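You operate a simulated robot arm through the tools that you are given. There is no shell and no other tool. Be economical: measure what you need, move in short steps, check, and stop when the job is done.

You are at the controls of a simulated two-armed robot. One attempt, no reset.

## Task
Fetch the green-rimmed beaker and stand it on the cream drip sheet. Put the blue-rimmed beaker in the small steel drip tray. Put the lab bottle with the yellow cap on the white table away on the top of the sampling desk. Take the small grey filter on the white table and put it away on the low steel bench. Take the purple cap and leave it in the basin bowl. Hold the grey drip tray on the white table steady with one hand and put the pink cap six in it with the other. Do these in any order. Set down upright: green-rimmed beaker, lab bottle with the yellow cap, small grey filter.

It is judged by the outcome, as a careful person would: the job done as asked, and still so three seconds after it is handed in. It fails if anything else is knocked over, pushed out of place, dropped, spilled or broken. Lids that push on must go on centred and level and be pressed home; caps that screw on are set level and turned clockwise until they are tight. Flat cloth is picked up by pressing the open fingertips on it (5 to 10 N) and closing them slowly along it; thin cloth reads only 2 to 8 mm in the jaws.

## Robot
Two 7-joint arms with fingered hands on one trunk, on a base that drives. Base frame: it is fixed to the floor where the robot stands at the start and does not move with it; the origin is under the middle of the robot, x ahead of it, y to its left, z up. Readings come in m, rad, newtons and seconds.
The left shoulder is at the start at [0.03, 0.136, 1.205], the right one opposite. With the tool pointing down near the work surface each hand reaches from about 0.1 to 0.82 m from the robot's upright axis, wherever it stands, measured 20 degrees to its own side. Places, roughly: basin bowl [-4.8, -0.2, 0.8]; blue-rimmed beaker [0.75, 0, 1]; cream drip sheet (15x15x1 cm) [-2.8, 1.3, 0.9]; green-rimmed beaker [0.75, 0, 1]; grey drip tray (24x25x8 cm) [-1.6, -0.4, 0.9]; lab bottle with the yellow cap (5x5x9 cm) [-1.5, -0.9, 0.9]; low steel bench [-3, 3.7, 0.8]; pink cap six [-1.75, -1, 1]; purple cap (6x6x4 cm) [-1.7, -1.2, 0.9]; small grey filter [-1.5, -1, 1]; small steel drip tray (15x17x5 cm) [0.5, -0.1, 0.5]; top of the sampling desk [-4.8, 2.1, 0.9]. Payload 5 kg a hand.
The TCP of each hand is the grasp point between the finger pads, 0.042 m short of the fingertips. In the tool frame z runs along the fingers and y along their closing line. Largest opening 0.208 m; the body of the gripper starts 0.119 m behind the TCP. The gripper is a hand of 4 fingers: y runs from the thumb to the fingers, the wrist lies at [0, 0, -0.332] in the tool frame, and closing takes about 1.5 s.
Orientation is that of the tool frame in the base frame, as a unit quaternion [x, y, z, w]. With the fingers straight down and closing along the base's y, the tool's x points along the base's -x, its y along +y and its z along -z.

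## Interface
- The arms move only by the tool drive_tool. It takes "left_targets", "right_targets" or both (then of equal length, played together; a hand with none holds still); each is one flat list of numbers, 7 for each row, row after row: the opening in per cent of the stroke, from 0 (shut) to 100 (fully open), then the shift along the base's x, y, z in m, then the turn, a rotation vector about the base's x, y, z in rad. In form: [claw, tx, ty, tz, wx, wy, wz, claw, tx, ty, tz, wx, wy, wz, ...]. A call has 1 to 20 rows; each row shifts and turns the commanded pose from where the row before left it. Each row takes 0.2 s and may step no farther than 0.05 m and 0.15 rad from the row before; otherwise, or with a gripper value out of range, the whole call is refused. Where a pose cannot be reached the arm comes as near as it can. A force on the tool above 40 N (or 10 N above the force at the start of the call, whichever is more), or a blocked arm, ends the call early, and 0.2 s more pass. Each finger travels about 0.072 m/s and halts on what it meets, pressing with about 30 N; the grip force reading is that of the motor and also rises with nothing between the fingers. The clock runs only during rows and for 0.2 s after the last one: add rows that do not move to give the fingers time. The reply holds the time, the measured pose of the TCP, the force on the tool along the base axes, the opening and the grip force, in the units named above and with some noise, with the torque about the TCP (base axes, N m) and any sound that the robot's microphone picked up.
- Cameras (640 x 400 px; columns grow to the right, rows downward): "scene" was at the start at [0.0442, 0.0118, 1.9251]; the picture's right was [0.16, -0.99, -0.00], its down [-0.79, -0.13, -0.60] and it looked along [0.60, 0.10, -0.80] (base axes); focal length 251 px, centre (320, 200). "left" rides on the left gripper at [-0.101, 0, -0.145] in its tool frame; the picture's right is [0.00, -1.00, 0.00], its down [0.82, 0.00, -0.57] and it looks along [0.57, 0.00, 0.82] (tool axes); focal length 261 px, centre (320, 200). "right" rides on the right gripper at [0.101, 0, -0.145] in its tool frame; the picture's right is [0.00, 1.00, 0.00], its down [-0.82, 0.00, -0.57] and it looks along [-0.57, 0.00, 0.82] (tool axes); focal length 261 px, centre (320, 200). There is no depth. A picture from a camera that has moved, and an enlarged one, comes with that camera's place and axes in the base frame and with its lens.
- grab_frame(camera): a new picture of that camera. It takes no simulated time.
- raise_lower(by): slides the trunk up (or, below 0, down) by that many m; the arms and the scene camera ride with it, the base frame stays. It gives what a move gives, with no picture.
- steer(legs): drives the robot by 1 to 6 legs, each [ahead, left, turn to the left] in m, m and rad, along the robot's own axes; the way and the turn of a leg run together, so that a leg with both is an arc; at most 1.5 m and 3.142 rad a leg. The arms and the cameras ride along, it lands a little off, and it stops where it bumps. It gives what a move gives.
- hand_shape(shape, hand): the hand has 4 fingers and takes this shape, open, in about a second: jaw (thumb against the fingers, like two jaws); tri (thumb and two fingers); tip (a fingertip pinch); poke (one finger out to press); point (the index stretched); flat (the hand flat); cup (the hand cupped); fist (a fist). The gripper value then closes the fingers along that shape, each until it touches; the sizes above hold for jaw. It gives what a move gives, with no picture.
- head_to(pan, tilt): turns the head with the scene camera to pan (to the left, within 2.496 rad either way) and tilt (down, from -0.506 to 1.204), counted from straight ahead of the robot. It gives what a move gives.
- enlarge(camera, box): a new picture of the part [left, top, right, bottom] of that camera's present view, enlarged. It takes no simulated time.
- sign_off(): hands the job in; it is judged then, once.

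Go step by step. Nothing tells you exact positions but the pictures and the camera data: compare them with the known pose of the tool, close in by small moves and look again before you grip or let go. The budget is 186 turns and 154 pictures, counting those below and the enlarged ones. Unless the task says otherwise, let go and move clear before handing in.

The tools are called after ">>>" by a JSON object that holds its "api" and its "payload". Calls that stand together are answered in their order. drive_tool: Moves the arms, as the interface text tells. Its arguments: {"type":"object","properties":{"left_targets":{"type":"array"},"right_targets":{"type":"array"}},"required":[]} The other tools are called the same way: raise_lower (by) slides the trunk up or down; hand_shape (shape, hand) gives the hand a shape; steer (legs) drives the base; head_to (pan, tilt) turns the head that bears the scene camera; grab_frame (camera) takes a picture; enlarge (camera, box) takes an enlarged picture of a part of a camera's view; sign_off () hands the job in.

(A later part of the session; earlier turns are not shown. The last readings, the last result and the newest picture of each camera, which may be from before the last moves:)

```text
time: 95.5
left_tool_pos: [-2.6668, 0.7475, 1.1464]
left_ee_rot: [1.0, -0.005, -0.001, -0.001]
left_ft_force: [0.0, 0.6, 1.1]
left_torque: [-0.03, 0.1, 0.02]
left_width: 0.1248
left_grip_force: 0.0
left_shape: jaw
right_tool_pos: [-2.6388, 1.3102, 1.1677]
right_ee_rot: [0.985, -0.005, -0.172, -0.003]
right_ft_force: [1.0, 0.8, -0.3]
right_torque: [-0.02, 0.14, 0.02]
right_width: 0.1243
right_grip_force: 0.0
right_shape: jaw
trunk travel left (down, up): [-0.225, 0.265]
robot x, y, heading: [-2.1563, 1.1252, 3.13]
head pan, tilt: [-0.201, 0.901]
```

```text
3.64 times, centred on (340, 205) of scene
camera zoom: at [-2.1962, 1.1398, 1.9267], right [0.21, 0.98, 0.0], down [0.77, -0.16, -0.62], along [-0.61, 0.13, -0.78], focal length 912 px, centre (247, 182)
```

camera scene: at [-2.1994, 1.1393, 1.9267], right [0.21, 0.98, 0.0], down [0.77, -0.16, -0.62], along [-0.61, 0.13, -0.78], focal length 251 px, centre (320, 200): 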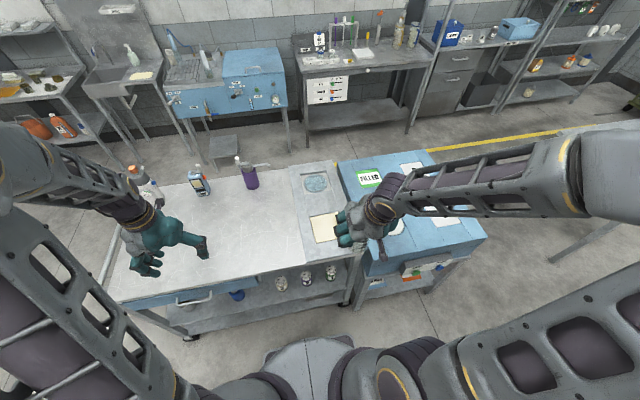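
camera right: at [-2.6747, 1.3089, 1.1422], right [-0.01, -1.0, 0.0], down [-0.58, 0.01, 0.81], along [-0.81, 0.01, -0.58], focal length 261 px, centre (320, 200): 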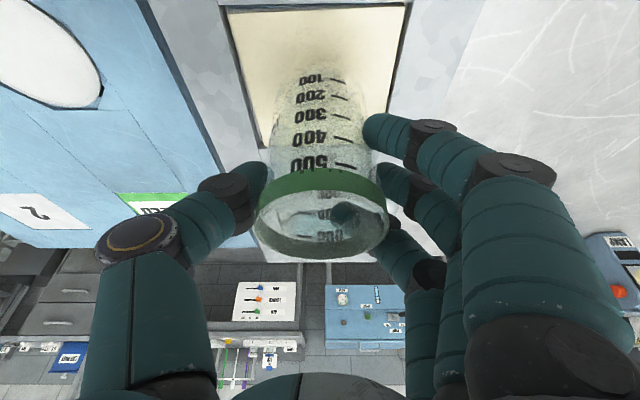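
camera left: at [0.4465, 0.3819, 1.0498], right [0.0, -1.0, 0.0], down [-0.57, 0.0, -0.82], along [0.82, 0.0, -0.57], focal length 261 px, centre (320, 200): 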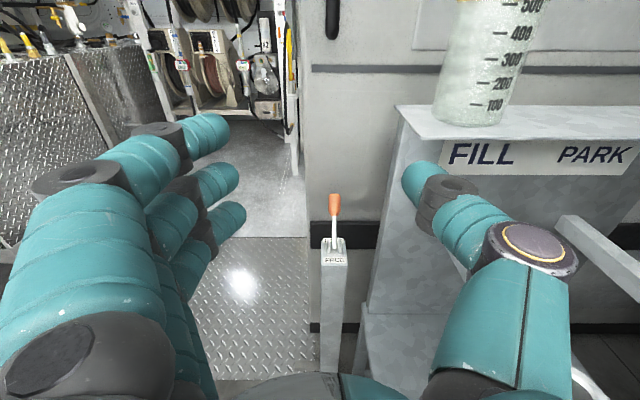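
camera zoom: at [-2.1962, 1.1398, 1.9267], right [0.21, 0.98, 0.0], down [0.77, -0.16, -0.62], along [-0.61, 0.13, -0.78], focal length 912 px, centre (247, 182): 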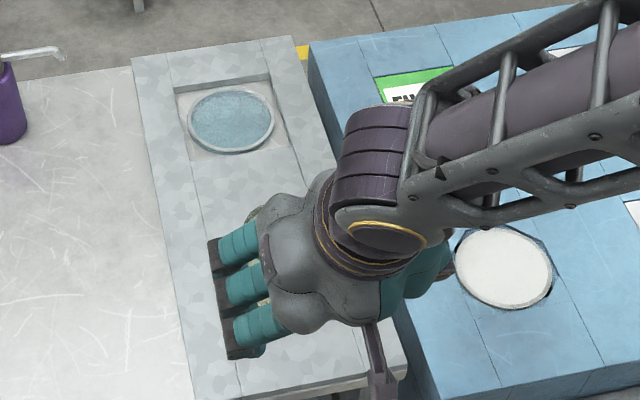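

>>> {"api": "steer", "payload": {"legs": [[-0.3, 0, 0]]}}

>>> {"api": "head_to", "payload": {"pan": -0.2, "tilt": 0.7}}

>>> {"api": "grab_frame", "payload": {"camera": "scene"}}

```text
time: 97.6
left_tool_pos: [-2.3699, 0.7438, 1.1458]
left_ee_rot: [1.0, -0.004, 0.0, 0.0]
left_ft_force: [1.5, 0.4, 0.4]
left_torque: [0.01, 0.1, 0.0]
left_width: 0.1244
left_grip_force: 0.1
left_shape: jaw
right_tool_pos: [-2.3432, 1.3065, 1.1672]
right_ee_rot: [0.985, -0.004, -0.171, -0.002]
right_ft_force: [0.6, 0.0, 0.3]
right_torque: [0.03, 0.1, -0.02]
right_width: 0.1243
right_grip_force: 0.1
right_shape: jaw
trunk travel left (down, up): [-0.225, 0.265]
robot x, y, heading: [-1.8545, 1.1208, 3.134]
head pan, tilt: [-0.201, 0.901]
```

```text
time: 98.3
left_tool_pos: [-2.3719, 0.7434, 1.1448]
left_ee_rot: [1.0, -0.003, 0.0, -0.001]
left_ft_force: [0.0, -0.5, -0.4]
left_torque: [-0.02, -0.03, 0.03]
left_width: 0.1246
left_grip_force: 0.1
left_shape: jaw
right_tool_pos: [-2.3443, 1.3067, 1.167]
right_ee_rot: [0.985, -0.003, -0.171, -0.002]
right_ft_force: [0.1, 0.2, 0.5]
right_torque: [-0.02, -0.05, -0.01]
right_width: 0.1241
right_grip_force: 0.1
right_shape: jaw
trunk travel left (down, up): [-0.225, 0.265]
robot x, y, heading: [-1.8621, 1.1204, 3.135]
head pan, tilt: [-0.201, 0.7]
```

```text
94 pictures are left
camera scene: at [-1.911, 1.1386, 1.9427], right [0.21, 0.98, 0.0], down [0.63, -0.13, -0.76], along [-0.75, 0.16, -0.64], focal length 251 px, centre (320, 200)
```

scene: 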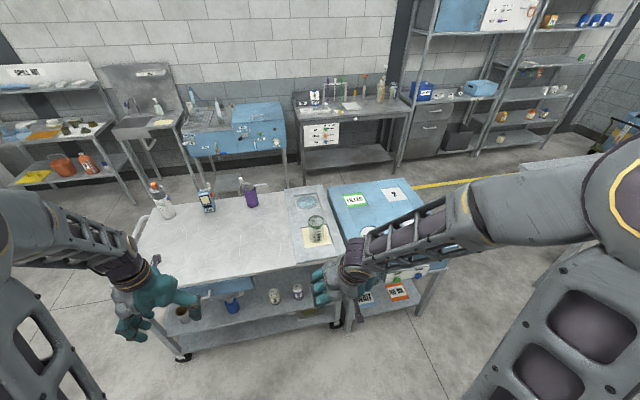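

Green beaker stands on the sheet. Next, the white table: I'll go round to its west side and face it.

>>> {"api": "steer", "payload": {"legs": [[0, 0.75, 0], [0, 0, 1.571], [0, 0, 1.571], [-0.34, -0.32, 0], [-0.2, -0.95, 0]]}}

>>> {"api": "head_to", "payload": {"pan": 0.0, "tilt": 0.9}}

>>> {"api": "grab_frame", "payload": {"camera": "scene"}}

```text
time: 112.2
left_tool_pos: [-1.6783, 0.477, 1.1477]
left_ee_rot: [-0.009, 1.0, 0.003, 0.0]
left_ft_force: [0.4, -3.9, 0.8]
left_torque: [0.59, -0.01, 0.0]
left_width: 0.1243
left_grip_force: 0.1
left_shape: jaw
right_tool_pos: [-1.6911, -0.0865, 1.1673]
right_ee_rot: [-0.007, 0.985, 0.003, 0.172]
right_ft_force: [-1.0, -3.4, 0.0]
right_torque: [0.52, -0.1, 0.18]
right_width: 0.1247
right_grip_force: 0.1
right_shape: jaw
trunk travel left (down, up): [-0.225, 0.265]
robot x, y, heading: [-2.1809, 0.0952, 0.015]
head pan, tilt: [-0.201, 0.7]
stopped in leg 4: the robot was blocked; the commanded pose is now the measured one
```

```text
time: 113.0
left_tool_pos: [-1.6768, 0.4887, 1.1444]
left_ee_rot: [-0.012, 1.0, -0.002, -0.001]
left_ft_force: [0.4, 2.1, -0.4]
left_torque: [-0.17, 0.01, 0.01]
left_width: 0.1248
left_grip_force: 0.0
left_shape: jaw
right_tool_pos: [-1.688, -0.0737, 1.1674]
right_ee_rot: [-0.009, 0.985, -0.001, 0.171]
right_ft_force: [1.3, 1.4, -0.1]
right_torque: [-0.11, 0.02, -0.06]
right_width: 0.1246
right_grip_force: 0.1
right_shape: jaw
trunk travel left (down, up): [-0.225, 0.265]
robot x, y, heading: [-2.1806, 0.0918, 0.016]
head pan, tilt: [0.0, 0.901]
```

```text
93 pictures are left
camera scene: at [-2.134, 0.0986, 1.9266], right [0.02, -1.0, 0.0], down [-0.78, -0.01, -0.62], along [0.62, 0.01, -0.78], focal length 251 px, centre (320, 200)
```

scene: 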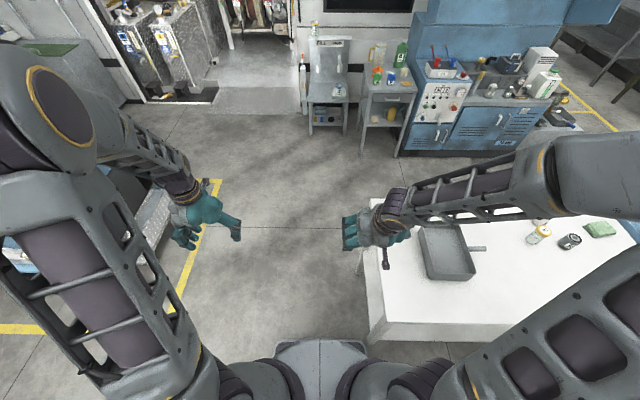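

>>> {"api": "head_to", "payload": {"pan": 2.3, "tilt": 1.0}}

>>> {"api": "grab_frame", "payload": {"camera": "scene"}}

>>> {"api": "head_to", "payload": {"pan": -0.8, "tilt": 1.1}}

>>> {"api": "grab_frame", "payload": {"camera": "scene"}}

```text
time: 115.1
left_tool_pos: [-1.6782, 0.4876, 1.1435]
left_ee_rot: [-0.01, 1.0, -0.001, 0.0]
left_ft_force: [0.1, 0.0, -0.8]
left_torque: [-0.01, 0.04, 0.01]
left_width: 0.1245
left_grip_force: 0.0
left_shape: jaw
right_tool_pos: [-1.6891, -0.0782, 1.1677]
right_ee_rot: [-0.009, 0.985, 0.0, 0.171]
right_ft_force: [-0.4, -0.1, 0.4]
right_torque: [0.04, 0.0, 0.0]
right_width: 0.1243
right_grip_force: 0.1
right_shape: jaw
trunk travel left (down, up): [-0.225, 0.265]
robot x, y, heading: [-2.1815, 0.0946, 0.016]
head pan, tilt: [2.3, 1.0]
```

```text
92 pictures are left
camera scene: at [-2.2574, 0.1456, 1.9194], right [0.73, 0.68, 0.0], down [0.57, -0.62, -0.54], along [-0.37, 0.4, -0.84], focal length 251 px, centre (320, 200)
```

scene: 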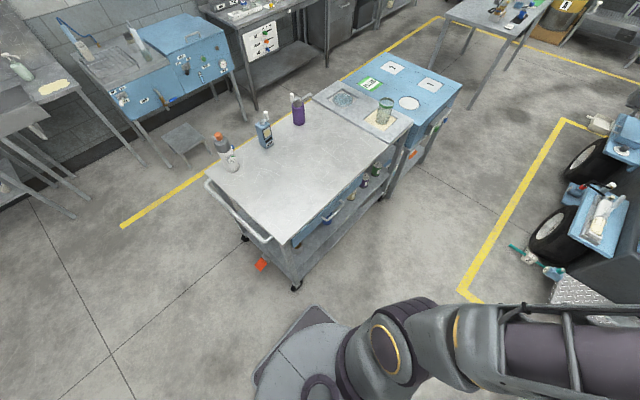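

```text
time: 117.8
left_tool_pos: [-1.6774, 0.4868, 1.1446]
left_ee_rot: [-0.011, 1.0, -0.001, 0.0]
left_ft_force: [-0.4, -0.1, 0.3]
left_torque: [-0.01, -0.04, 0.0]
left_width: 0.1248
left_grip_force: 0.0
left_shape: jaw
right_tool_pos: [-1.6881, -0.0766, 1.1668]
right_ee_rot: [-0.01, 0.985, 0.001, 0.171]
right_ft_force: [0.7, -0.4, 0.3]
right_torque: [0.01, 0.01, 0.0]
right_width: 0.1249
right_grip_force: 0.2
right_shape: jaw
trunk travel left (down, up): [-0.225, 0.265]
robot x, y, heading: [-2.1822, 0.0994, 0.018]
head pan, tilt: [-0.799, 1.1]
```

```text
91 pictures are left
camera scene: at [-2.1654, 0.0501, 1.9128], right [-0.7, -0.71, 0.0], down [-0.63, 0.63, -0.45], along [0.32, -0.32, -0.89], focal length 251 px, centre (320, 200)
```

scene: 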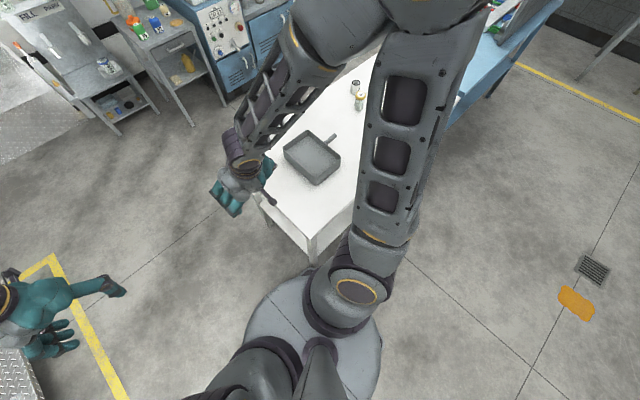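

The base only touched the white table's corner. I back off and pass around it.

>>> {"api": "steer", "payload": {"legs": [[-0.22, 0.03, 0], [0, -0.85, -0.016]]}}

>>> {"api": "head_to", "payload": {"pan": -0.1, "tilt": 0.9}}

>>> {"api": "grab_frame", "payload": {"camera": "scene"}}

```text
time: 119.3
left_tool_pos: [-1.8516, 0.4991, 1.1467]
left_ee_rot: [-0.007, 1.0, -0.001, -0.001]
left_ft_force: [-1.2, -1.2, 1.1]
left_torque: [0.11, -0.21, 0.0]
left_width: 0.1246
left_grip_force: 0.0
left_shape: jaw
right_tool_pos: [-1.8695, -0.0645, 1.1682]
right_ee_rot: [-0.005, 0.985, -0.001, 0.172]
right_ft_force: [-1.0, -0.2, -0.2]
right_torque: [0.08, -0.18, 0.05]
right_width: 0.1246
right_grip_force: 0.0
right_shape: jaw
trunk travel left (down, up): [-0.225, 0.265]
robot x, y, heading: [-2.3562, 0.109, 0.011]
head pan, tilt: [-0.799, 1.1]
stopped in leg 1: the robot was blocked; the commanded pose is now the measured one
```

```text
time: 120.4
left_tool_pos: [-1.8478, 0.501, 1.1458]
left_ee_rot: [-0.008, 1.0, 0.0, 0.0]
left_ft_force: [-0.4, -0.5, -0.2]
left_torque: [0.03, 0.01, 0.02]
left_width: 0.1248
left_grip_force: 0.1
left_shape: jaw
right_tool_pos: [-1.8636, -0.0643, 1.1667]
right_ee_rot: [-0.006, 0.985, -0.002, 0.17]
right_ft_force: [0.1, -0.5, -1.3]
right_torque: [-0.02, 0.02, 0.02]
right_width: 0.1245
right_grip_force: 0.1
right_shape: jaw
trunk travel left (down, up): [-0.225, 0.265]
robot x, y, heading: [-2.3539, 0.1119, 0.006]
head pan, tilt: [-0.099, 0.901]
```

```text
90 pictures are left
camera scene: at [-2.3072, 0.1042, 1.9266], right [-0.09, -1.0, 0.0], down [-0.78, 0.07, -0.62], along [0.62, -0.06, -0.78], focal length 251 px, centre (320, 200)
```

scene: 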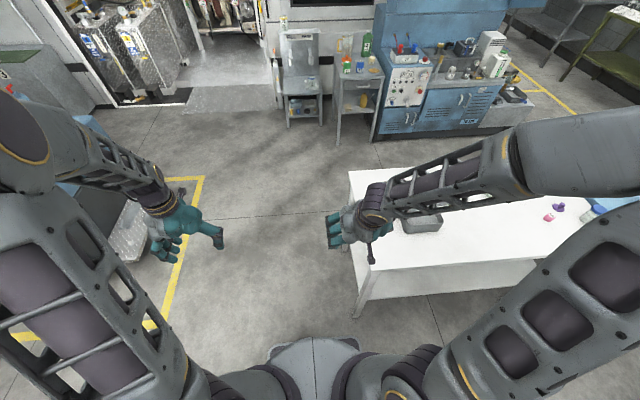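

Now straight to the right (south), between the cart and the table.

>>> {"api": "steer", "payload": {"legs": [[0.03, -0.2, 0], [0, -0.65, 0]]}}

>>> {"api": "head_to", "payload": {"pan": -0.15, "tilt": 0.95}}

>>> {"api": "grab_frame", "payload": {"camera": "scene"}}

```text
time: 125.2
left_tool_pos: [-1.8125, -0.3489, 1.1463]
left_ee_rot: [-0.007, 1.0, -0.001, -0.001]
left_ft_force: [-0.2, -0.5, -0.4]
left_torque: [0.04, 0.0, 0.02]
left_width: 0.1247
left_grip_force: 0.1
left_shape: jaw
right_tool_pos: [-1.8282, -0.9128, 1.1671]
right_ee_rot: [-0.006, 0.985, 0.001, 0.171]
right_ft_force: [-0.4, -0.2, -0.3]
right_torque: [0.05, 0.01, 0.0]
right_width: 0.1245
right_grip_force: 0.0
right_shape: jaw
trunk travel left (down, up): [-0.225, 0.265]
robot x, y, heading: [-2.3165, -0.7354, 0.006]
head pan, tilt: [-0.099, 0.901]
```

```text
time: 125.8
left_tool_pos: [-1.8129, -0.3489, 1.1456]
left_ee_rot: [-0.007, 1.0, -0.001, -0.001]
left_ft_force: [0.5, 0.1, -0.7]
left_torque: [0.03, -0.01, 0.0]
left_width: 0.1248
left_grip_force: 0.0
left_shape: jaw
right_tool_pos: [-1.828, -0.9125, 1.1676]
right_ee_rot: [-0.005, 0.985, 0.0, 0.172]
right_ft_force: [0.4, -0.4, -0.1]
right_torque: [-0.01, -0.04, 0.0]
right_width: 0.1248
right_grip_force: 0.0
right_shape: jaw
trunk travel left (down, up): [-0.225, 0.265]
robot x, y, heading: [-2.3199, -0.7366, 0.009]
head pan, tilt: [-0.15, 0.949]
```

```text
89 pictures are left
camera scene: at [-2.275, -0.7485, 1.923], right [-0.14, -0.99, 0.0], down [-0.8, 0.12, -0.58], along [0.58, -0.08, -0.81], focal length 251 px, centre (320, 200)
```

scene: 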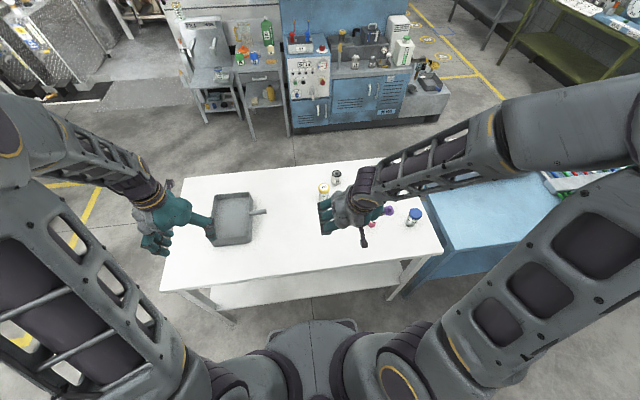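

>>> {"api": "enlarge", "payload": {"camera": "scene", "box": [290, 150, 450, 250]}}

>>> {"api": "grab_frame", "payload": {"camera": "right"}}

```text
4.00 times, centred on (370, 200) of scene
camera zoom: at [-2.275, -0.7485, 1.923], right [-0.14, -0.99, 0.0], down [-0.8, 0.12, -0.58], along [0.58, -0.08, -0.81], focal length 1003 px, centre (120, 200)
```

zoom: 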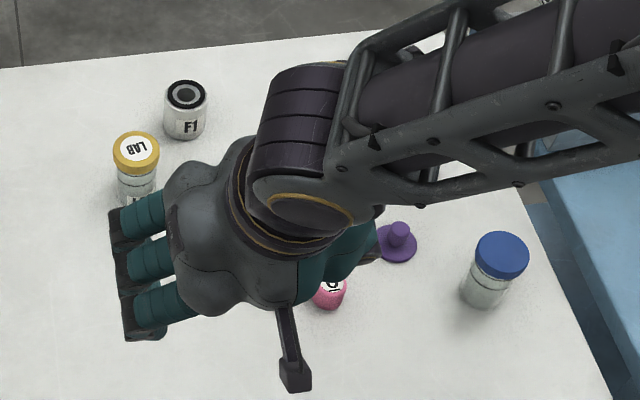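

```text
87 pictures are left
camera right: at [-1.972, -0.9135, 1.2684], right [-0.01, 1.0, 0.0], down [0.58, 0.0, 0.81], along [0.81, 0.0, -0.58], focal length 261 px, centre (320, 200)
```

right: 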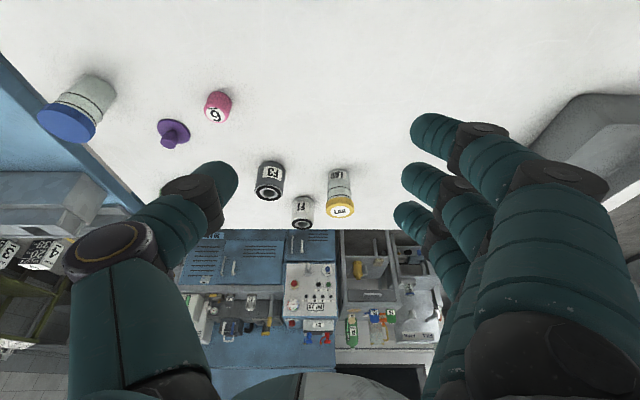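

>>> {"api": "enlarge", "payload": {"camera": "right", "box": [150, 80, 370, 235]}}

```text
2.58 times, centred on (260, 158) of right
camera zoom: at [-1.972, -0.9135, 1.2684], right [-0.01, 1.0, 0.0], down [0.58, 0.0, 0.81], along [0.81, 0.0, -0.58], focal length 673 px, centre (475, 310)
```

zoom: 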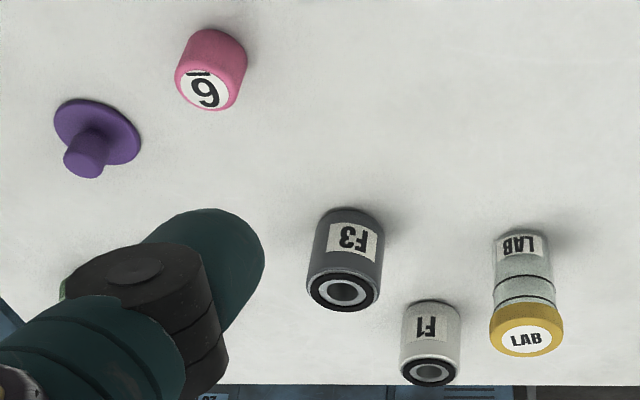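

Two filters: F3 (dark) and F1 (light). I'll move the right hand closer to view them properly before deciding.

>>> {"api": "drive_tool", "payload": {"right_targets": [60, 0.04, -0.02, 0, 0, 0, 0, 60, 0.04, -0.02, 0, 0, 0, 0, 60, 0.04, -0.02, 0, 0, 0, 0, 60, 0.04, -0.02, 0, 0, 0, 0, 60, 0, 0, 0, 0, 0, 0]}}

>>> {"api": "enlarge", "payload": {"camera": "right", "box": [220, 20, 440, 160]}}

>>> {"api": "enlarge", "payload": {"camera": "scene", "box": [290, 130, 450, 250]}}

```text
time: 127.0
left_tool_pos: [-1.8133, -0.3481, 1.1458]
left_ee_rot: [-0.009, 1.0, -0.002, 0.0]
left_ft_force: [-1.0, 0.5, -0.1]
left_torque: [-0.05, -0.12, 0.0]
left_width: 0.1248
left_grip_force: 0.1
left_shape: jaw
right_tool_pos: [-1.669, -0.992, 1.1667]
right_ee_rot: [-0.005, 0.985, 0.0, 0.173]
right_ft_force: [-0.6, 1.1, 0.7]
right_torque: [-0.07, -0.03, -0.02]
right_width: 0.1246
right_grip_force: 0.1
right_shape: jaw
trunk travel left (down, up): [-0.225, 0.265]
robot x, y, heading: [-2.3209, -0.7386, 0.012]
head pan, tilt: [-0.15, 0.949]
```

```text
2.86 times, centred on (330, 90) of right
camera zoom: at [-1.8134, -0.9916, 1.2683], right [-0.01, 1.0, 0.0], down [0.58, 0.01, 0.82], along [0.82, 0.01, -0.58], focal length 745 px, centre (291, 514)
```

zoom: 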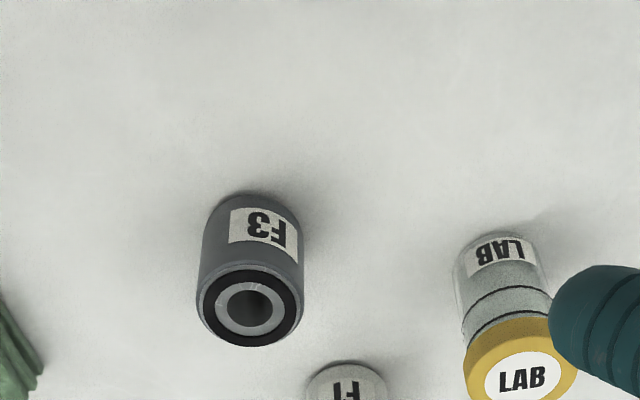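

```text
3.33 times, centred on (370, 190) of scene
camera zoom: at [-2.2771, -0.7473, 1.9231], right [-0.14, -0.99, 0.0], down [-0.8, 0.11, -0.58], along [0.58, -0.08, -0.81], focal length 836 px, centre (153, 233)
```

zoom: 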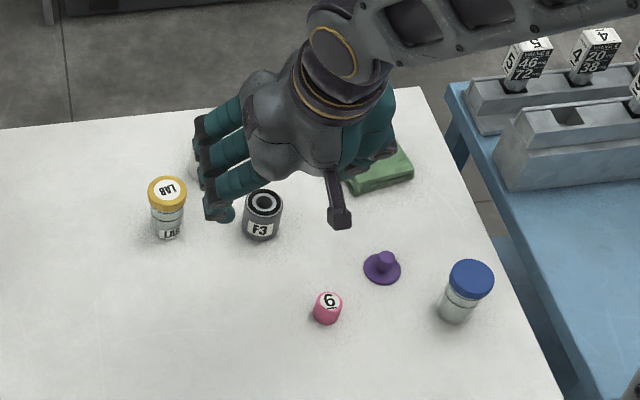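

F3 is the grey filter (F1 is white). Table z ≈0.89. First the pink cap: move the right hand above it, upright.

>>> {"api": "drive_tool", "payload": {"right_targets": [50, -0.017, -0.0257, -0.03, 0, 0.117, 0, 45, -0.017, -0.0257, -0.03, 0, 0.117, 0, 40, -0.017, -0.0257, -0.03, 0, 0.116, 0, 40, 0, 0, 0, 0, 0, 0]}}

>>> {"api": "grab_frame", "payload": {"camera": "right"}}

>>> {"api": "enlarge", "payload": {"camera": "scene", "box": [290, 130, 450, 250]}}

```text
time: 128.1
left_tool_pos: [-1.8132, -0.3488, 1.1457]
left_ee_rot: [-0.009, 1.0, -0.002, 0.0]
left_ft_force: [-0.7, 0.7, 0.6]
left_torque: [-0.06, -0.11, -0.02]
left_width: 0.1246
left_grip_force: 0.1
left_shape: jaw
right_tool_pos: [-1.7189, -1.0684, 1.0766]
right_ee_rot: [-0.006, 1.0, 0.0, -0.003]
right_ft_force: [0.0, 1.2, 0.3]
right_torque: [-0.09, -0.1, 0.01]
right_width: 0.0838
right_grip_force: 0.1
right_shape: jaw
trunk travel left (down, up): [-0.225, 0.265]
robot x, y, heading: [-2.319, -0.7367, 0.014]
head pan, tilt: [-0.15, 0.949]
```

```text
83 pictures are left
camera right: at [-1.8192, -1.0691, 1.2208], right [-0.01, 1.0, 0.0], down [0.82, 0.01, 0.57], along [0.57, 0.0, -0.82], focal length 261 px, centre (320, 200)
```

right: 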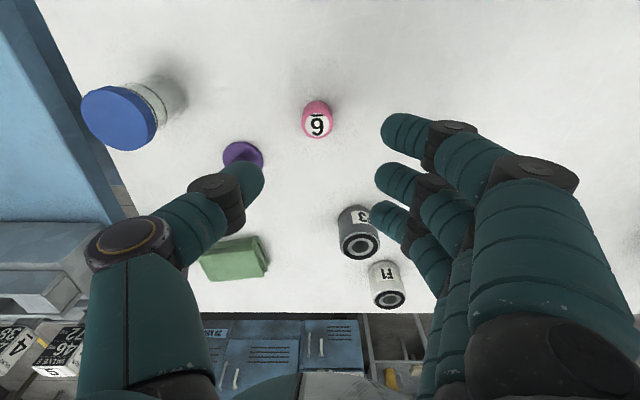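

```text
3.33 times, centred on (370, 190) of scene
camera zoom: at [-2.2769, -0.7468, 1.9231], right [-0.14, -0.99, 0.0], down [-0.8, 0.11, -0.58], along [0.58, -0.08, -0.81], focal length 836 px, centre (153, 233)
```

zoom: 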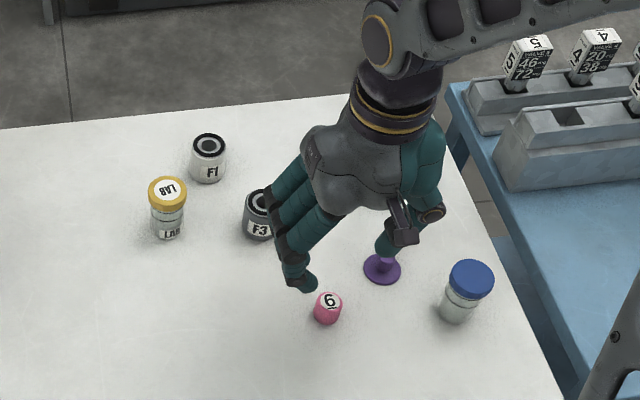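

>>> {"api": "drive_tool", "payload": {"right_targets": [40, 0.001, -0.003, -0.04, 0, 0, 0, 40, 0, 0, -0.04, 0, 0, 0, 40, 0, 0, -0.03, 0, 0, 0, 40, 0, 0, -0.01, 0, 0, 0, 40, 0, 0, 0, 0, 0, 0]}}

>>> {"api": "grab_frame", "payload": {"camera": "right"}}

>>> {"api": "enlarge", "payload": {"camera": "scene", "box": [330, 170, 430, 240]}}

```text
time: 129.2
left_tool_pos: [-1.8123, -0.3495, 1.1452]
left_ee_rot: [-0.008, 1.0, -0.001, 0.0]
left_ft_force: [-0.2, 0.0, -0.1]
left_torque: [0.02, -0.02, -0.02]
left_width: 0.1249
left_grip_force: 0.1
left_shape: jaw
right_tool_pos: [-1.7188, -1.0752, 0.9564]
right_ee_rot: [-0.006, 1.0, 0.002, -0.003]
right_ft_force: [0.4, 0.5, -0.4]
right_torque: [0.02, -0.05, -0.03]
right_width: 0.0839
right_grip_force: 0.0
right_shape: jaw
trunk travel left (down, up): [-0.225, 0.265]
robot x, y, heading: [-2.3232, -0.737, 0.009]
head pan, tilt: [-0.15, 0.949]
```

```text
81 pictures are left
camera right: at [-1.8194, -1.0745, 1.1003], right [-0.01, 1.0, 0.0], down [0.82, 0.0, 0.57], along [0.57, 0.0, -0.82], focal length 261 px, centre (320, 200)
```

right: 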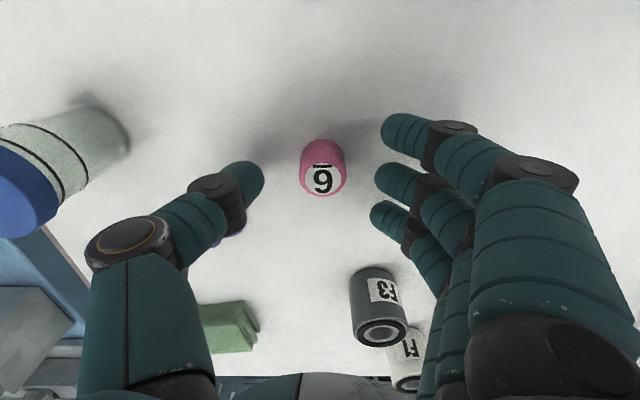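

```text
5.71 times, centred on (380, 205) of scene
camera zoom: at [-2.2748, -0.7485, 1.923], right [-0.14, -0.99, 0.0], down [-0.81, 0.12, -0.58], along [0.58, -0.08, -0.81], focal length 1433 px, centre (-23, 171)
```

zoom: 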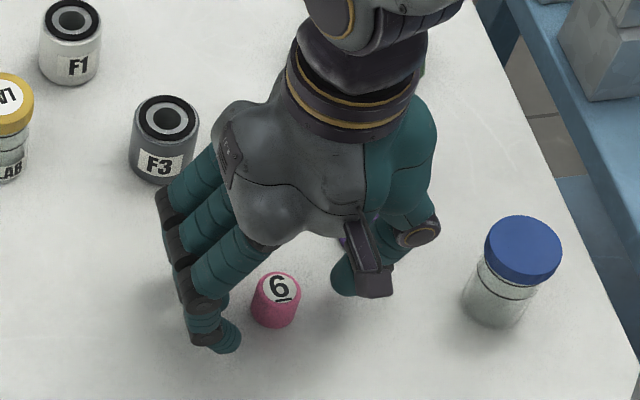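

>>> {"api": "drive_tool", "payload": {"right_targets": [40, 0, 0, -0.008, 0, 0, 0, 40, 0, 0, -0.006, 0, 0, 0, 32, 0, 0, 0, 0, 0, 0, 24, 0, 0, 0, 0, 0, 0, 16, 0, 0, 0, 0, 0, 0, 8, 0, 0, 0, 0, 0, 0, 8, 0, 0, 0, 0, 0, 0, 8, 0, 0, 0, 0, 0, 0]}}

>>> {"api": "grab_frame", "payload": {"camera": "right"}}

```text
time: 131.1
left_tool_pos: [-1.8123, -0.3487, 1.1457]
left_ee_rot: [-0.007, 1.0, -0.001, -0.001]
left_ft_force: [-0.6, -0.8, 1.0]
left_torque: [0.02, 0.01, 0.01]
left_width: 0.1247
left_grip_force: 0.1
left_shape: jaw
right_tool_pos: [-1.72, -1.0745, 0.9434]
right_ee_rot: [-0.005, 1.0, 0.0, -0.001]
right_ft_force: [-0.5, -7.0, 17.6]
right_torque: [0.21, -0.04, -0.01]
right_width: 0.0216
right_grip_force: 30.0
right_shape: jaw
trunk travel left (down, up): [-0.225, 0.265]
robot x, y, heading: [-2.3138, -0.7392, 0.013]
head pan, tilt: [-0.15, 0.949]
```

```text
79 pictures are left
camera right: at [-1.8196, -1.0751, 1.0878], right [-0.01, 1.0, 0.0], down [0.82, 0.0, 0.57], along [0.57, 0.0, -0.82], focal length 261 px, centre (320, 200)
```

right: 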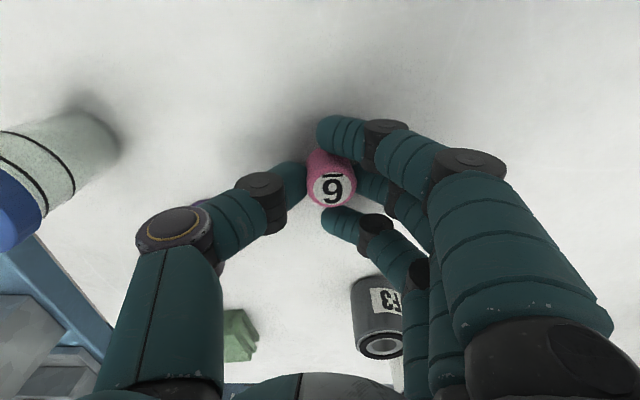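

Gripped (tips touched the table: table z≈0.90). Lifting the pink cap.

>>> {"api": "drive_tool", "payload": {"right_targets": [8, 0, 0, 0.01, 0, 0, 0, 8, 0, 0, 0.03, 0, 0, 0, 8, 0, 0, 0.04, 0, 0, 0, 8, 0, 0, 0.04, 0, 0, 0, 8, -0.02, 0.02, 0.04, 0, 0, 0, 8, -0.02, 0.03, 0, 0, 0, 0, 8, -0.02, 0.03, 0, 0, 0, 0]}}

>>> {"api": "grab_frame", "payload": {"camera": "right"}}

>>> {"api": "steer", "payload": {"legs": [[0, 0.25, -0.01]]}}

>>> {"api": "head_to", "payload": {"pan": 0.1, "tilt": 0.95}}

>>> {"api": "grab_frame", "payload": {"camera": "scene"}}

```text
time: 132.7
left_tool_pos: [-1.8131, -0.3481, 1.1448]
left_ee_rot: [-0.007, 1.0, -0.002, 0.001]
left_ft_force: [-0.5, 0.8, -0.6]
left_torque: [-0.12, -0.09, 0.01]
left_width: 0.1245
left_grip_force: 0.0
left_shape: jaw
right_tool_pos: [-1.7772, -0.9938, 1.1038]
right_ee_rot: [-0.005, 1.0, 0.001, -0.002]
right_ft_force: [-0.7, 0.2, 0.8]
right_torque: [-0.02, -0.1, 0.01]
right_width: 0.0187
right_grip_force: 29.8
right_shape: jaw
trunk travel left (down, up): [-0.225, 0.265]
robot x, y, heading: [-2.3183, -0.7406, 0.007]
head pan, tilt: [-0.15, 0.949]
```

```text
78 pictures are left
camera right: at [-1.8779, -0.9936, 1.2475], right [-0.01, 1.0, 0.0], down [0.82, 0.0, 0.57], along [0.57, 0.0, -0.82], focal length 261 px, centre (320, 200)
```

right: 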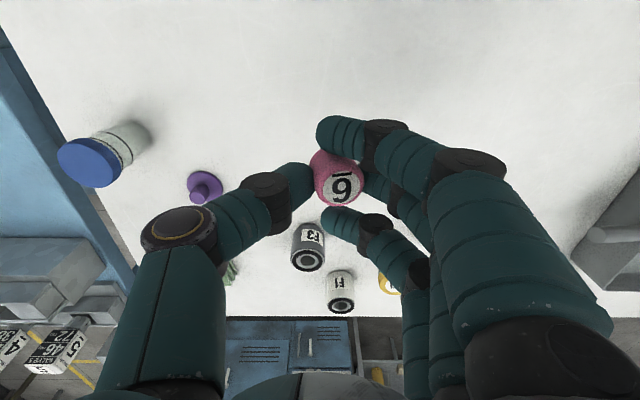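

```text
time: 134.5
left_tool_pos: [-1.8074, -0.1002, 1.144]
left_ee_rot: [-0.002, 1.0, -0.002, -0.002]
left_ft_force: [-1.1, 1.2, 0.0]
left_torque: [-0.11, -0.01, 0.0]
left_width: 0.1249
left_grip_force: 0.1
left_shape: jaw
right_tool_pos: [-1.7796, -0.7461, 1.1028]
right_ee_rot: [0.0, 1.0, -0.001, -0.003]
right_ft_force: [-0.3, 0.2, -0.3]
right_torque: [-0.12, 0.0, 0.03]
right_width: 0.0191
right_grip_force: 30.2
right_shape: jaw
trunk travel left (down, up): [-0.225, 0.265]
robot x, y, heading: [-2.3178, -0.4852, -0.005]
head pan, tilt: [-0.15, 0.949]
```

```text
time: 135.3
left_tool_pos: [-1.8075, -0.1022, 1.1448]
left_ee_rot: [-0.002, 1.0, -0.001, -0.001]
left_ft_force: [-0.3, -0.7, 0.1]
left_torque: [0.02, 0.0, 0.0]
left_width: 0.1249
left_grip_force: 0.0
left_shape: jaw
right_tool_pos: [-1.781, -0.7469, 1.101]
right_ee_rot: [0.001, 1.0, 0.001, -0.003]
right_ft_force: [0.2, 0.2, -0.3]
right_torque: [0.02, -0.02, 0.0]
right_width: 0.019
right_grip_force: 29.7
right_shape: jaw
trunk travel left (down, up): [-0.225, 0.265]
robot x, y, heading: [-2.3193, -0.4834, -0.006]
head pan, tilt: [0.099, 0.949]
```

```text
77 pictures are left
camera scene: at [-2.275, -0.4782, 1.923], right [0.09, -1.0, 0.0], down [-0.81, -0.08, -0.58], along [0.58, 0.06, -0.81], focal length 251 px, centre (320, 200)
```

scene: 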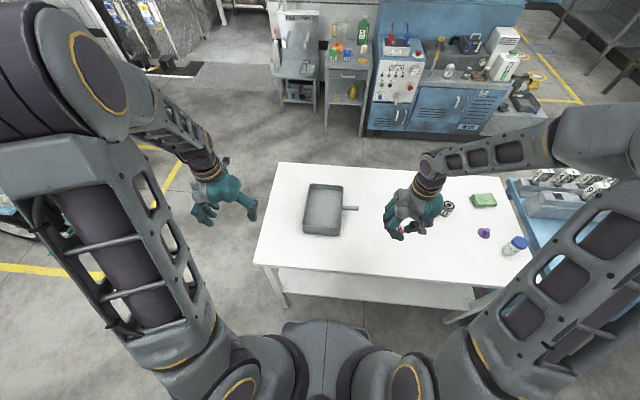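

>>> {"api": "enlarge", "payload": {"camera": "scene", "box": [270, 160, 370, 250]}}

>>> {"api": "drive_tool", "payload": {"left_targets": [55, 0.03, -0.035, 0, 0, 0, 0, 50, 0.03, -0.035, 0, 0, 0, 0, 45, 0.03, -0.035, 0, 0, 0, 0, 40, 0.03, -0.035, 0, 0, 0, 0, 40, 0.03, -0.035, 0, 0, 0, 0, 40, 0.03, -0.035, 0, 0, 0, 0, 40, 0.03, -0.035, 0, 0, 0, 0, 40, 0.03, 0, 0, 0, 0, 0, 40, 0, 0, 0, 0, 0, 0]}}

>>> {"api": "grab_frame", "payload": {"camera": "left"}}

```text
4.44 times, centred on (320, 205) of scene
camera zoom: at [-2.275, -0.4782, 1.923], right [0.09, -1.0, 0.0], down [-0.81, -0.08, -0.58], along [0.58, 0.06, -0.81], focal length 1114 px, centre (320, 178)
```

zoom: 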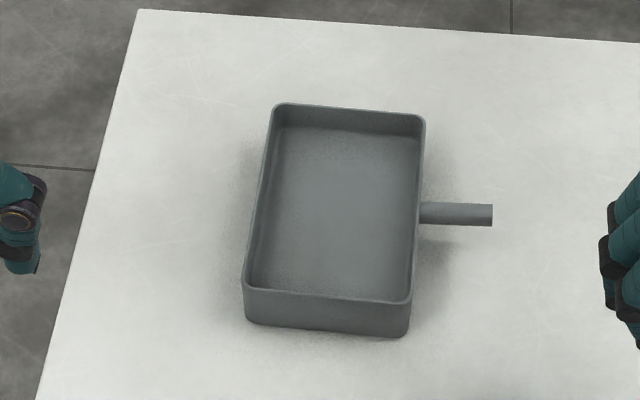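

```text
time: 137.3
left_tool_pos: [-1.5701, -0.3476, 1.1482]
left_ee_rot: [-0.002, 1.0, -0.001, -0.001]
left_ft_force: [0.3, 0.0, 0.6]
left_torque: [0.06, -0.1, -0.01]
left_width: 0.0836
left_grip_force: 0.0
left_shape: jaw
right_tool_pos: [-1.7817, -0.7478, 1.102]
right_ee_rot: [0.001, 1.0, 0.0, -0.002]
right_ft_force: [-0.8, -0.9, 0.5]
right_torque: [0.06, -0.08, -0.02]
right_width: 0.0187
right_grip_force: 30.3
right_shape: jaw
trunk travel left (down, up): [-0.225, 0.265]
robot x, y, heading: [-2.3196, -0.4847, -0.007]
head pan, tilt: [0.099, 0.949]
```

```text
75 pictures are left
camera left: at [-1.4699, -0.3451, 1.2929], right [0.01, -1.0, 0.0], down [-0.82, -0.01, 0.57], along [-0.57, -0.01, -0.82], focal length 261 px, centre (320, 200)
```

left: 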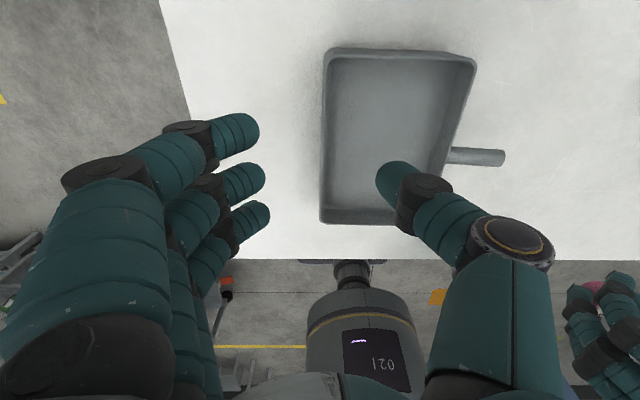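

Tray walls: x -1.74…-1.50, y -0.515…-0.35. Left hand will pinch the left wall near its far end; lowering it in two steps.

>>> {"api": "drive_tool", "payload": {"left_targets": [40, 0.008, -0.006, -0.04, 0, 0, 0, 40, 0, 0, -0.04, 0, 0, 0, 40, 0, 0, -0.04, 0, 0, 0, 40, 0, 0, -0.03, 0, 0, 0, 40, 0, 0, -0.015, 0, 0, 0, 40, 0, 0, 0, 0, 0, 0]}}

>>> {"api": "grab_frame", "payload": {"camera": "left"}}

>>> {"api": "enlarge", "payload": {"camera": "scene", "box": [270, 160, 370, 250]}}

```text
time: 138.7
left_tool_pos: [-1.5619, -0.3513, 0.9808]
left_ee_rot: [-0.002, 1.0, -0.001, -0.001]
left_ft_force: [-0.2, -1.2, -0.4]
left_torque: [0.02, -0.01, 0.03]
left_width: 0.0836
left_grip_force: 0.0
left_shape: jaw
right_tool_pos: [-1.7805, -0.7476, 1.103]
right_ee_rot: [0.0, 1.0, 0.001, -0.002]
right_ft_force: [0.4, -0.4, -0.3]
right_torque: [0.01, -0.02, -0.02]
right_width: 0.0191
right_grip_force: 30.2
right_shape: jaw
trunk travel left (down, up): [-0.225, 0.265]
robot x, y, heading: [-2.319, -0.4853, -0.003]
head pan, tilt: [0.099, 0.949]
```

```text
74 pictures are left
camera left: at [-1.4614, -0.3495, 1.1272], right [0.01, -1.0, 0.0], down [-0.82, -0.01, 0.57], along [-0.57, -0.01, -0.82], focal length 261 px, centre (320, 200)
```

left: 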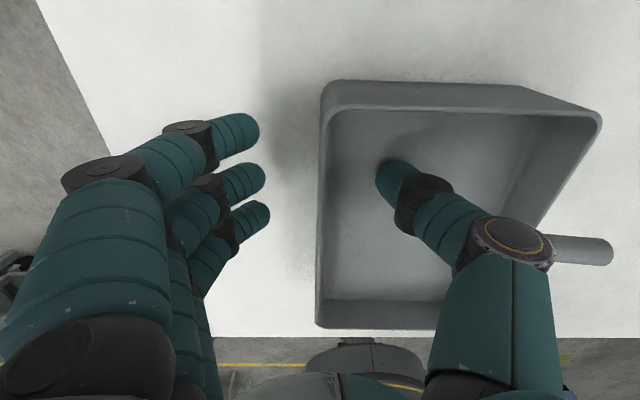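

```text
4.44 times, centred on (320, 205) of scene
camera zoom: at [-2.2752, -0.4776, 1.923], right [0.1, -1.0, 0.0], down [-0.81, -0.08, -0.58], along [0.58, 0.06, -0.81], focal length 1114 px, centre (320, 178)
```

zoom: 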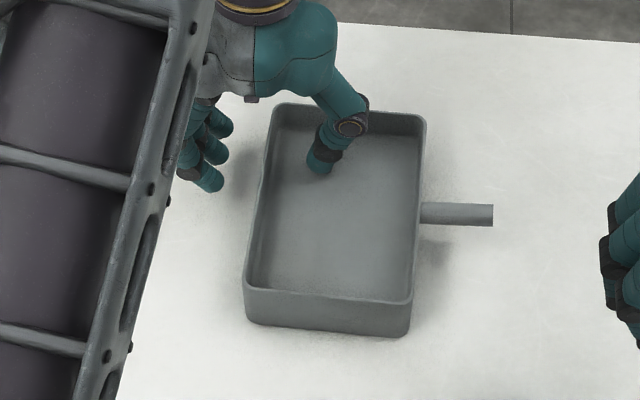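

The wall is centred between thumb and fingers. Lower 1 cm and close.

>>> {"api": "drive_tool", "payload": {"left_targets": [40, 0, 0, -0.01, 0, 0, 0, 33, 0, 0, 0, 0, 0, 0, 26, 0, 0, 0, 0, 0, 0, 19, 0, 0, 0, 0, 0, 0, 12, 0, 0, 0, 0, 0, 0, 6, 0, 0, 0, 0, 0, 0, 2, 0, 0, 0, 0, 0, 0, 2, 0, 0, 0, 0, 0, 0]}}

>>> {"api": "grab_frame", "payload": {"camera": "left"}}

>>> {"api": "enlarge", "payload": {"camera": "scene", "box": [270, 160, 370, 250]}}

```text
time: 139.3
left_tool_pos: [-1.5585, -0.3571, 0.9768]
left_ee_rot: [-0.001, 1.0, -0.004, 0.003]
left_ft_force: [-2.8, -6.6, 25.6]
left_torque: [-1.65, 0.71, -0.3]
left_width: 0.0596
left_grip_force: 0.1
left_shape: jaw
right_tool_pos: [-1.7814, -0.7484, 1.1032]
right_ee_rot: [0.001, 1.0, 0.0, -0.002]
right_ft_force: [0.0, -0.6, -0.3]
right_torque: [-0.02, 0.11, 0.03]
right_width: 0.0189
right_grip_force: 29.7
right_shape: jaw
trunk travel left (down, up): [-0.225, 0.265]
robot x, y, heading: [-2.3206, -0.4819, -0.004]
head pan, tilt: [0.099, 0.949]
stopped in row 3 (left hand): the force on the tool passed its limit at 44 N (the readings are from after the stop); the commanded pose is now the measured one
```

```text
72 pictures are left
camera left: at [-1.4587, -0.355, 1.1238], right [0.01, -1.0, 0.01], down [-0.82, 0.0, 0.57], along [-0.57, -0.01, -0.82], focal length 261 px, centre (320, 200)
```

left: 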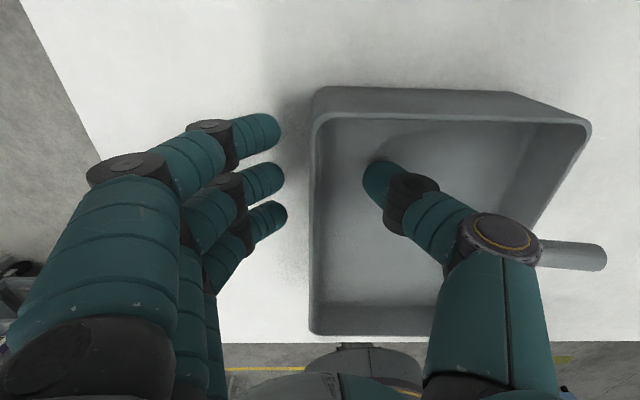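

```text
4.44 times, centred on (320, 205) of scene
camera zoom: at [-2.2763, -0.4784, 1.9231], right [0.09, -1.0, 0.0], down [-0.81, -0.08, -0.58], along [0.58, 0.06, -0.81], focal length 1114 px, centre (320, 178)
```

zoom: 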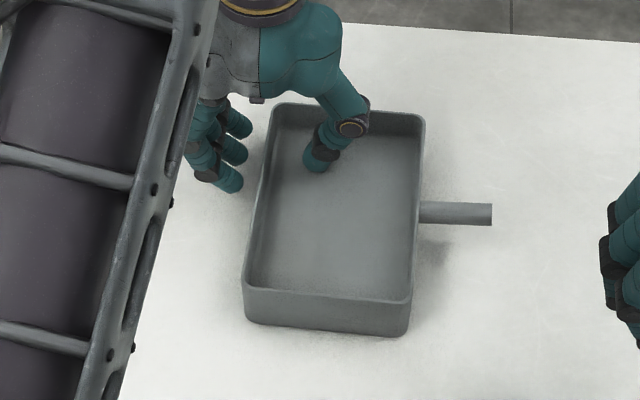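

The thumb touched the tray's floor; raising 1.5 cm, recentring and closing again.

>>> {"api": "drive_tool", "payload": {"left_targets": [28, -0.003, 0.003, 0.008, 0, 0, 0, 28, 0, 0.003, 0.009, 0, 0, 0, 22, 0, 0, 0, 0, 0, 0, 16, 0, 0, 0, 0, 0, 0, 10, 0, 0, 0, 0, 0, 0, 5, 0, 0, 0, 0, 0, 0, 2, 0, 0, 0, 0, 0, 0, 2, 0, 0, 0, 0, 0, 0]}}

>>> {"api": "grab_frame", "payload": {"camera": "left"}}

>>> {"api": "enlarge", "payload": {"camera": "scene", "box": [270, 160, 370, 250]}}

```text
time: 141.1
left_tool_pos: [-1.5632, -0.3491, 0.9916]
left_ee_rot: [-0.002, 1.0, -0.002, 0.002]
left_ft_force: [-0.5, -0.1, -0.4]
left_torque: [-0.02, 0.03, 0.0]
left_width: 0.0048
left_grip_force: 0.0
left_shape: jaw
right_tool_pos: [-1.7809, -0.7483, 1.1017]
right_ee_rot: [0.001, 1.0, 0.001, -0.003]
right_ft_force: [0.5, -0.2, -0.9]
right_torque: [-0.01, 0.01, -0.02]
right_width: 0.0193
right_grip_force: 29.8
right_shape: jaw
trunk travel left (down, up): [-0.225, 0.265]
robot x, y, heading: [-2.318, -0.4831, -0.006]
head pan, tilt: [0.099, 0.949]
```

```text
70 pictures are left
camera left: at [-1.4631, -0.3462, 1.1373], right [0.01, -1.0, 0.01], down [-0.82, 0.0, 0.57], along [-0.57, -0.01, -0.82], focal length 261 px, centre (320, 200)
```

left: 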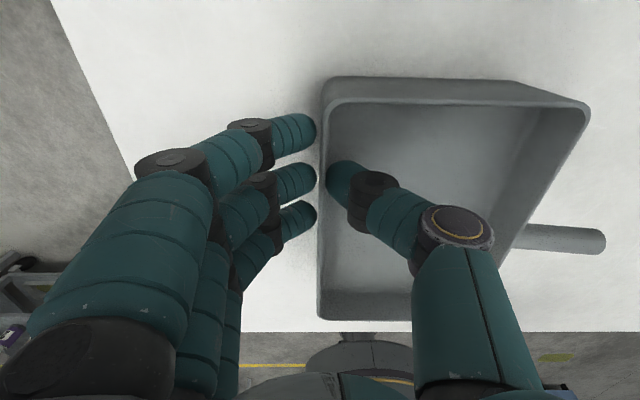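

```text
4.44 times, centred on (320, 205) of scene
camera zoom: at [-2.2751, -0.4777, 1.923], right [0.1, -1.0, 0.0], down [-0.81, -0.08, -0.58], along [0.58, 0.06, -0.81], focal length 1114 px, centre (320, 178)
```

zoom: 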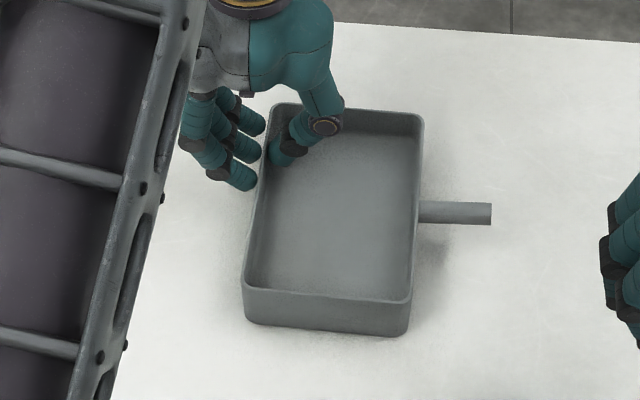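

>>> {"api": "drive_tool", "payload": {"left_targets": [0, 0, 0, 0, 0, 0, 0, 0, 0, 0, 0, 0, 0, 0, 0, 0, 0, 0, 0, 0, 0], "right_targets": [8, 0, 0, 0, 0, -0.11, 0, 8, 0, 0, 0, 0, -0.11, 0, 8, 0, 0, 0, 0, -0.11, 0]}}

>>> {"api": "grab_frame", "payload": {"camera": "right"}}

```text
time: 141.9
left_tool_pos: [-1.564, -0.3475, 0.9924]
left_ee_rot: [-0.002, 1.0, -0.003, 0.003]
left_ft_force: [-0.8, 0.1, 1.0]
left_torque: [0.06, -0.05, 0.05]
left_width: 0.0002
left_grip_force: 29.6
left_shape: jaw
right_tool_pos: [-1.7816, -0.7476, 1.1044]
right_ee_rot: [0.0, 0.987, 0.001, 0.162]
right_ft_force: [-0.7, 0.2, 0.5]
right_torque: [-0.02, -0.02, 0.01]
right_width: 0.0189
right_grip_force: 30.5
right_shape: jaw
trunk travel left (down, up): [-0.225, 0.265]
robot x, y, heading: [-2.3165, -0.4849, 0.0]
head pan, tilt: [0.099, 0.949]
```

```text
68 pictures are left
camera right: at [-1.9233, -0.7458, 1.2075], right [0.0, 1.0, 0.0], down [0.59, -0.01, 0.8], along [0.8, 0.0, -0.59], focal length 261 px, centre (320, 200)
```

right: 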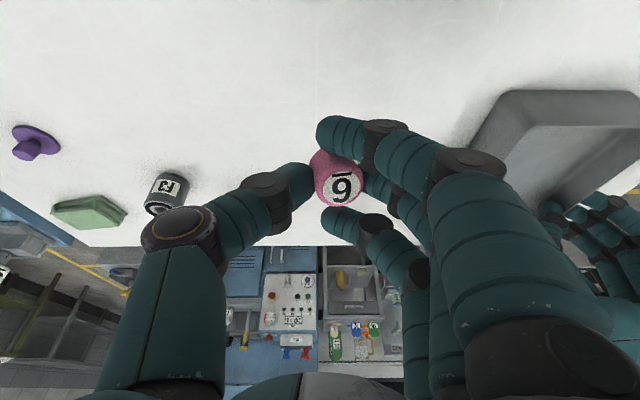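

>>> {"api": "enlarge", "payload": {"camera": "left", "box": [220, 80, 420, 260]}}

```text
2.22 times, centred on (320, 170) of left
camera zoom: at [-1.4639, -0.3451, 1.1377], right [0.01, -1.0, 0.01], down [-0.82, 0.0, 0.57], along [-0.57, -0.01, -0.82], focal length 579 px, centre (320, 267)
```

zoom: 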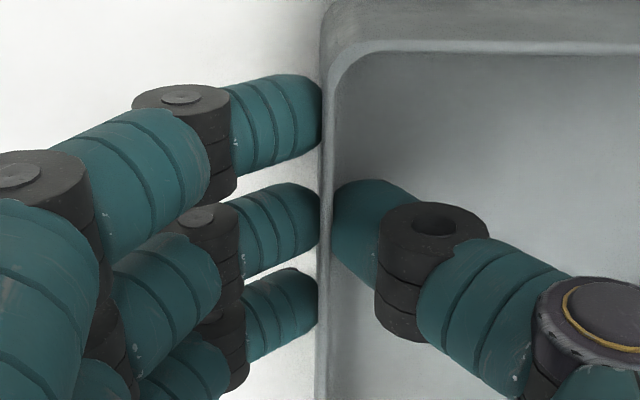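

Left hand holds the tray wall. Now the right hand carries the pink cap over the near part of the tray.

>>> {"api": "drive_tool", "payload": {"right_targets": [8, 0.0146, 0.0379, 0, 0, 0.06, 0, 8, 0.0146, 0.0379, 0, 0, 0.06, 0, 8, 0.0146, 0.0379, 0, 0, 0, 0, 8, 0.0146, 0.0379, 0, 0, 0, 0, 8, 0.0146, 0.0379, 0, 0, 0, 0, 8, 0.0146, 0.0379, 0, 0, 0, 0, 8, 0.0146, 0.0379, 0, 0, 0, 0, 8, 0.0146, 0.0379, 0, 0, 0, 0, 8, 0, 0, 0, 0, 0, 0]}}

>>> {"api": "grab_frame", "payload": {"camera": "right"}}

>>> {"api": "enlarge", "payload": {"camera": "scene", "box": [250, 140, 390, 260]}}

```text
time: 143.9
left_tool_pos: [-1.5637, -0.3493, 0.9927]
left_ee_rot: [-0.001, 1.0, -0.003, 0.001]
left_ft_force: [-0.5, -0.9, 0.1]
left_torque: [0.15, 0.01, -0.01]
left_width: 0.0
left_grip_force: 30.3
left_shape: jaw
right_tool_pos: [-1.6628, -0.4449, 1.1025]
right_ee_rot: [0.001, 0.995, 0.0, 0.102]
right_ft_force: [0.1, 0.0, 0.3]
right_torque: [0.09, -0.05, 0.02]
right_width: 0.0187
right_grip_force: 29.8
right_shape: jaw
trunk travel left (down, up): [-0.225, 0.265]
robot x, y, heading: [-2.3155, -0.4835, -0.005]
head pan, tilt: [0.099, 0.949]
```

```text
66 pictures are left
camera right: at [-1.7911, -0.444, 1.2232], right [0.01, 1.0, 0.0], down [0.69, -0.01, 0.73], along [0.73, 0.0, -0.69], focal length 261 px, centre (320, 200)
```

right: 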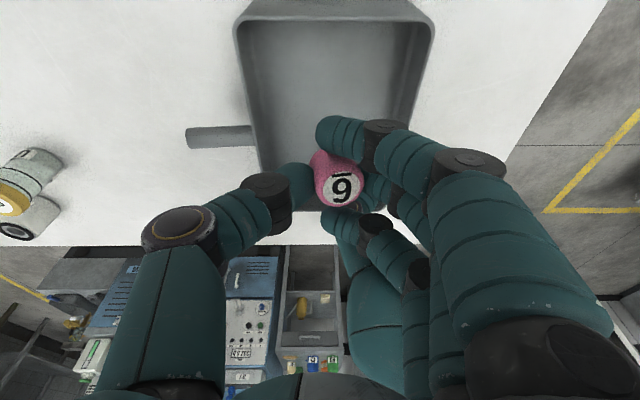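

```text
3.33 times, centred on (320, 200) of scene
camera zoom: at [-2.2757, -0.4792, 1.923], right [0.09, -1.0, 0.0], down [-0.81, -0.08, -0.58], along [0.58, 0.06, -0.81], focal length 836 px, centre (320, 200)
```

zoom: 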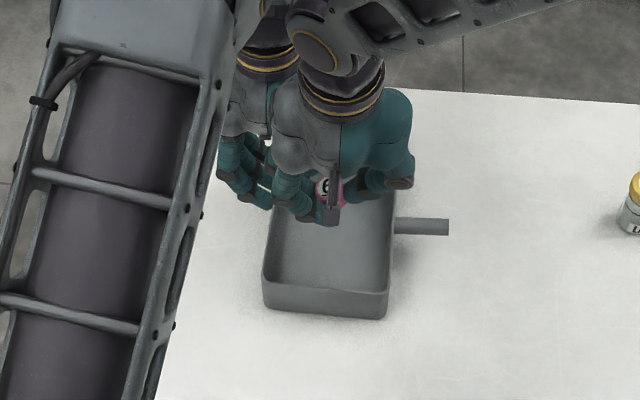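

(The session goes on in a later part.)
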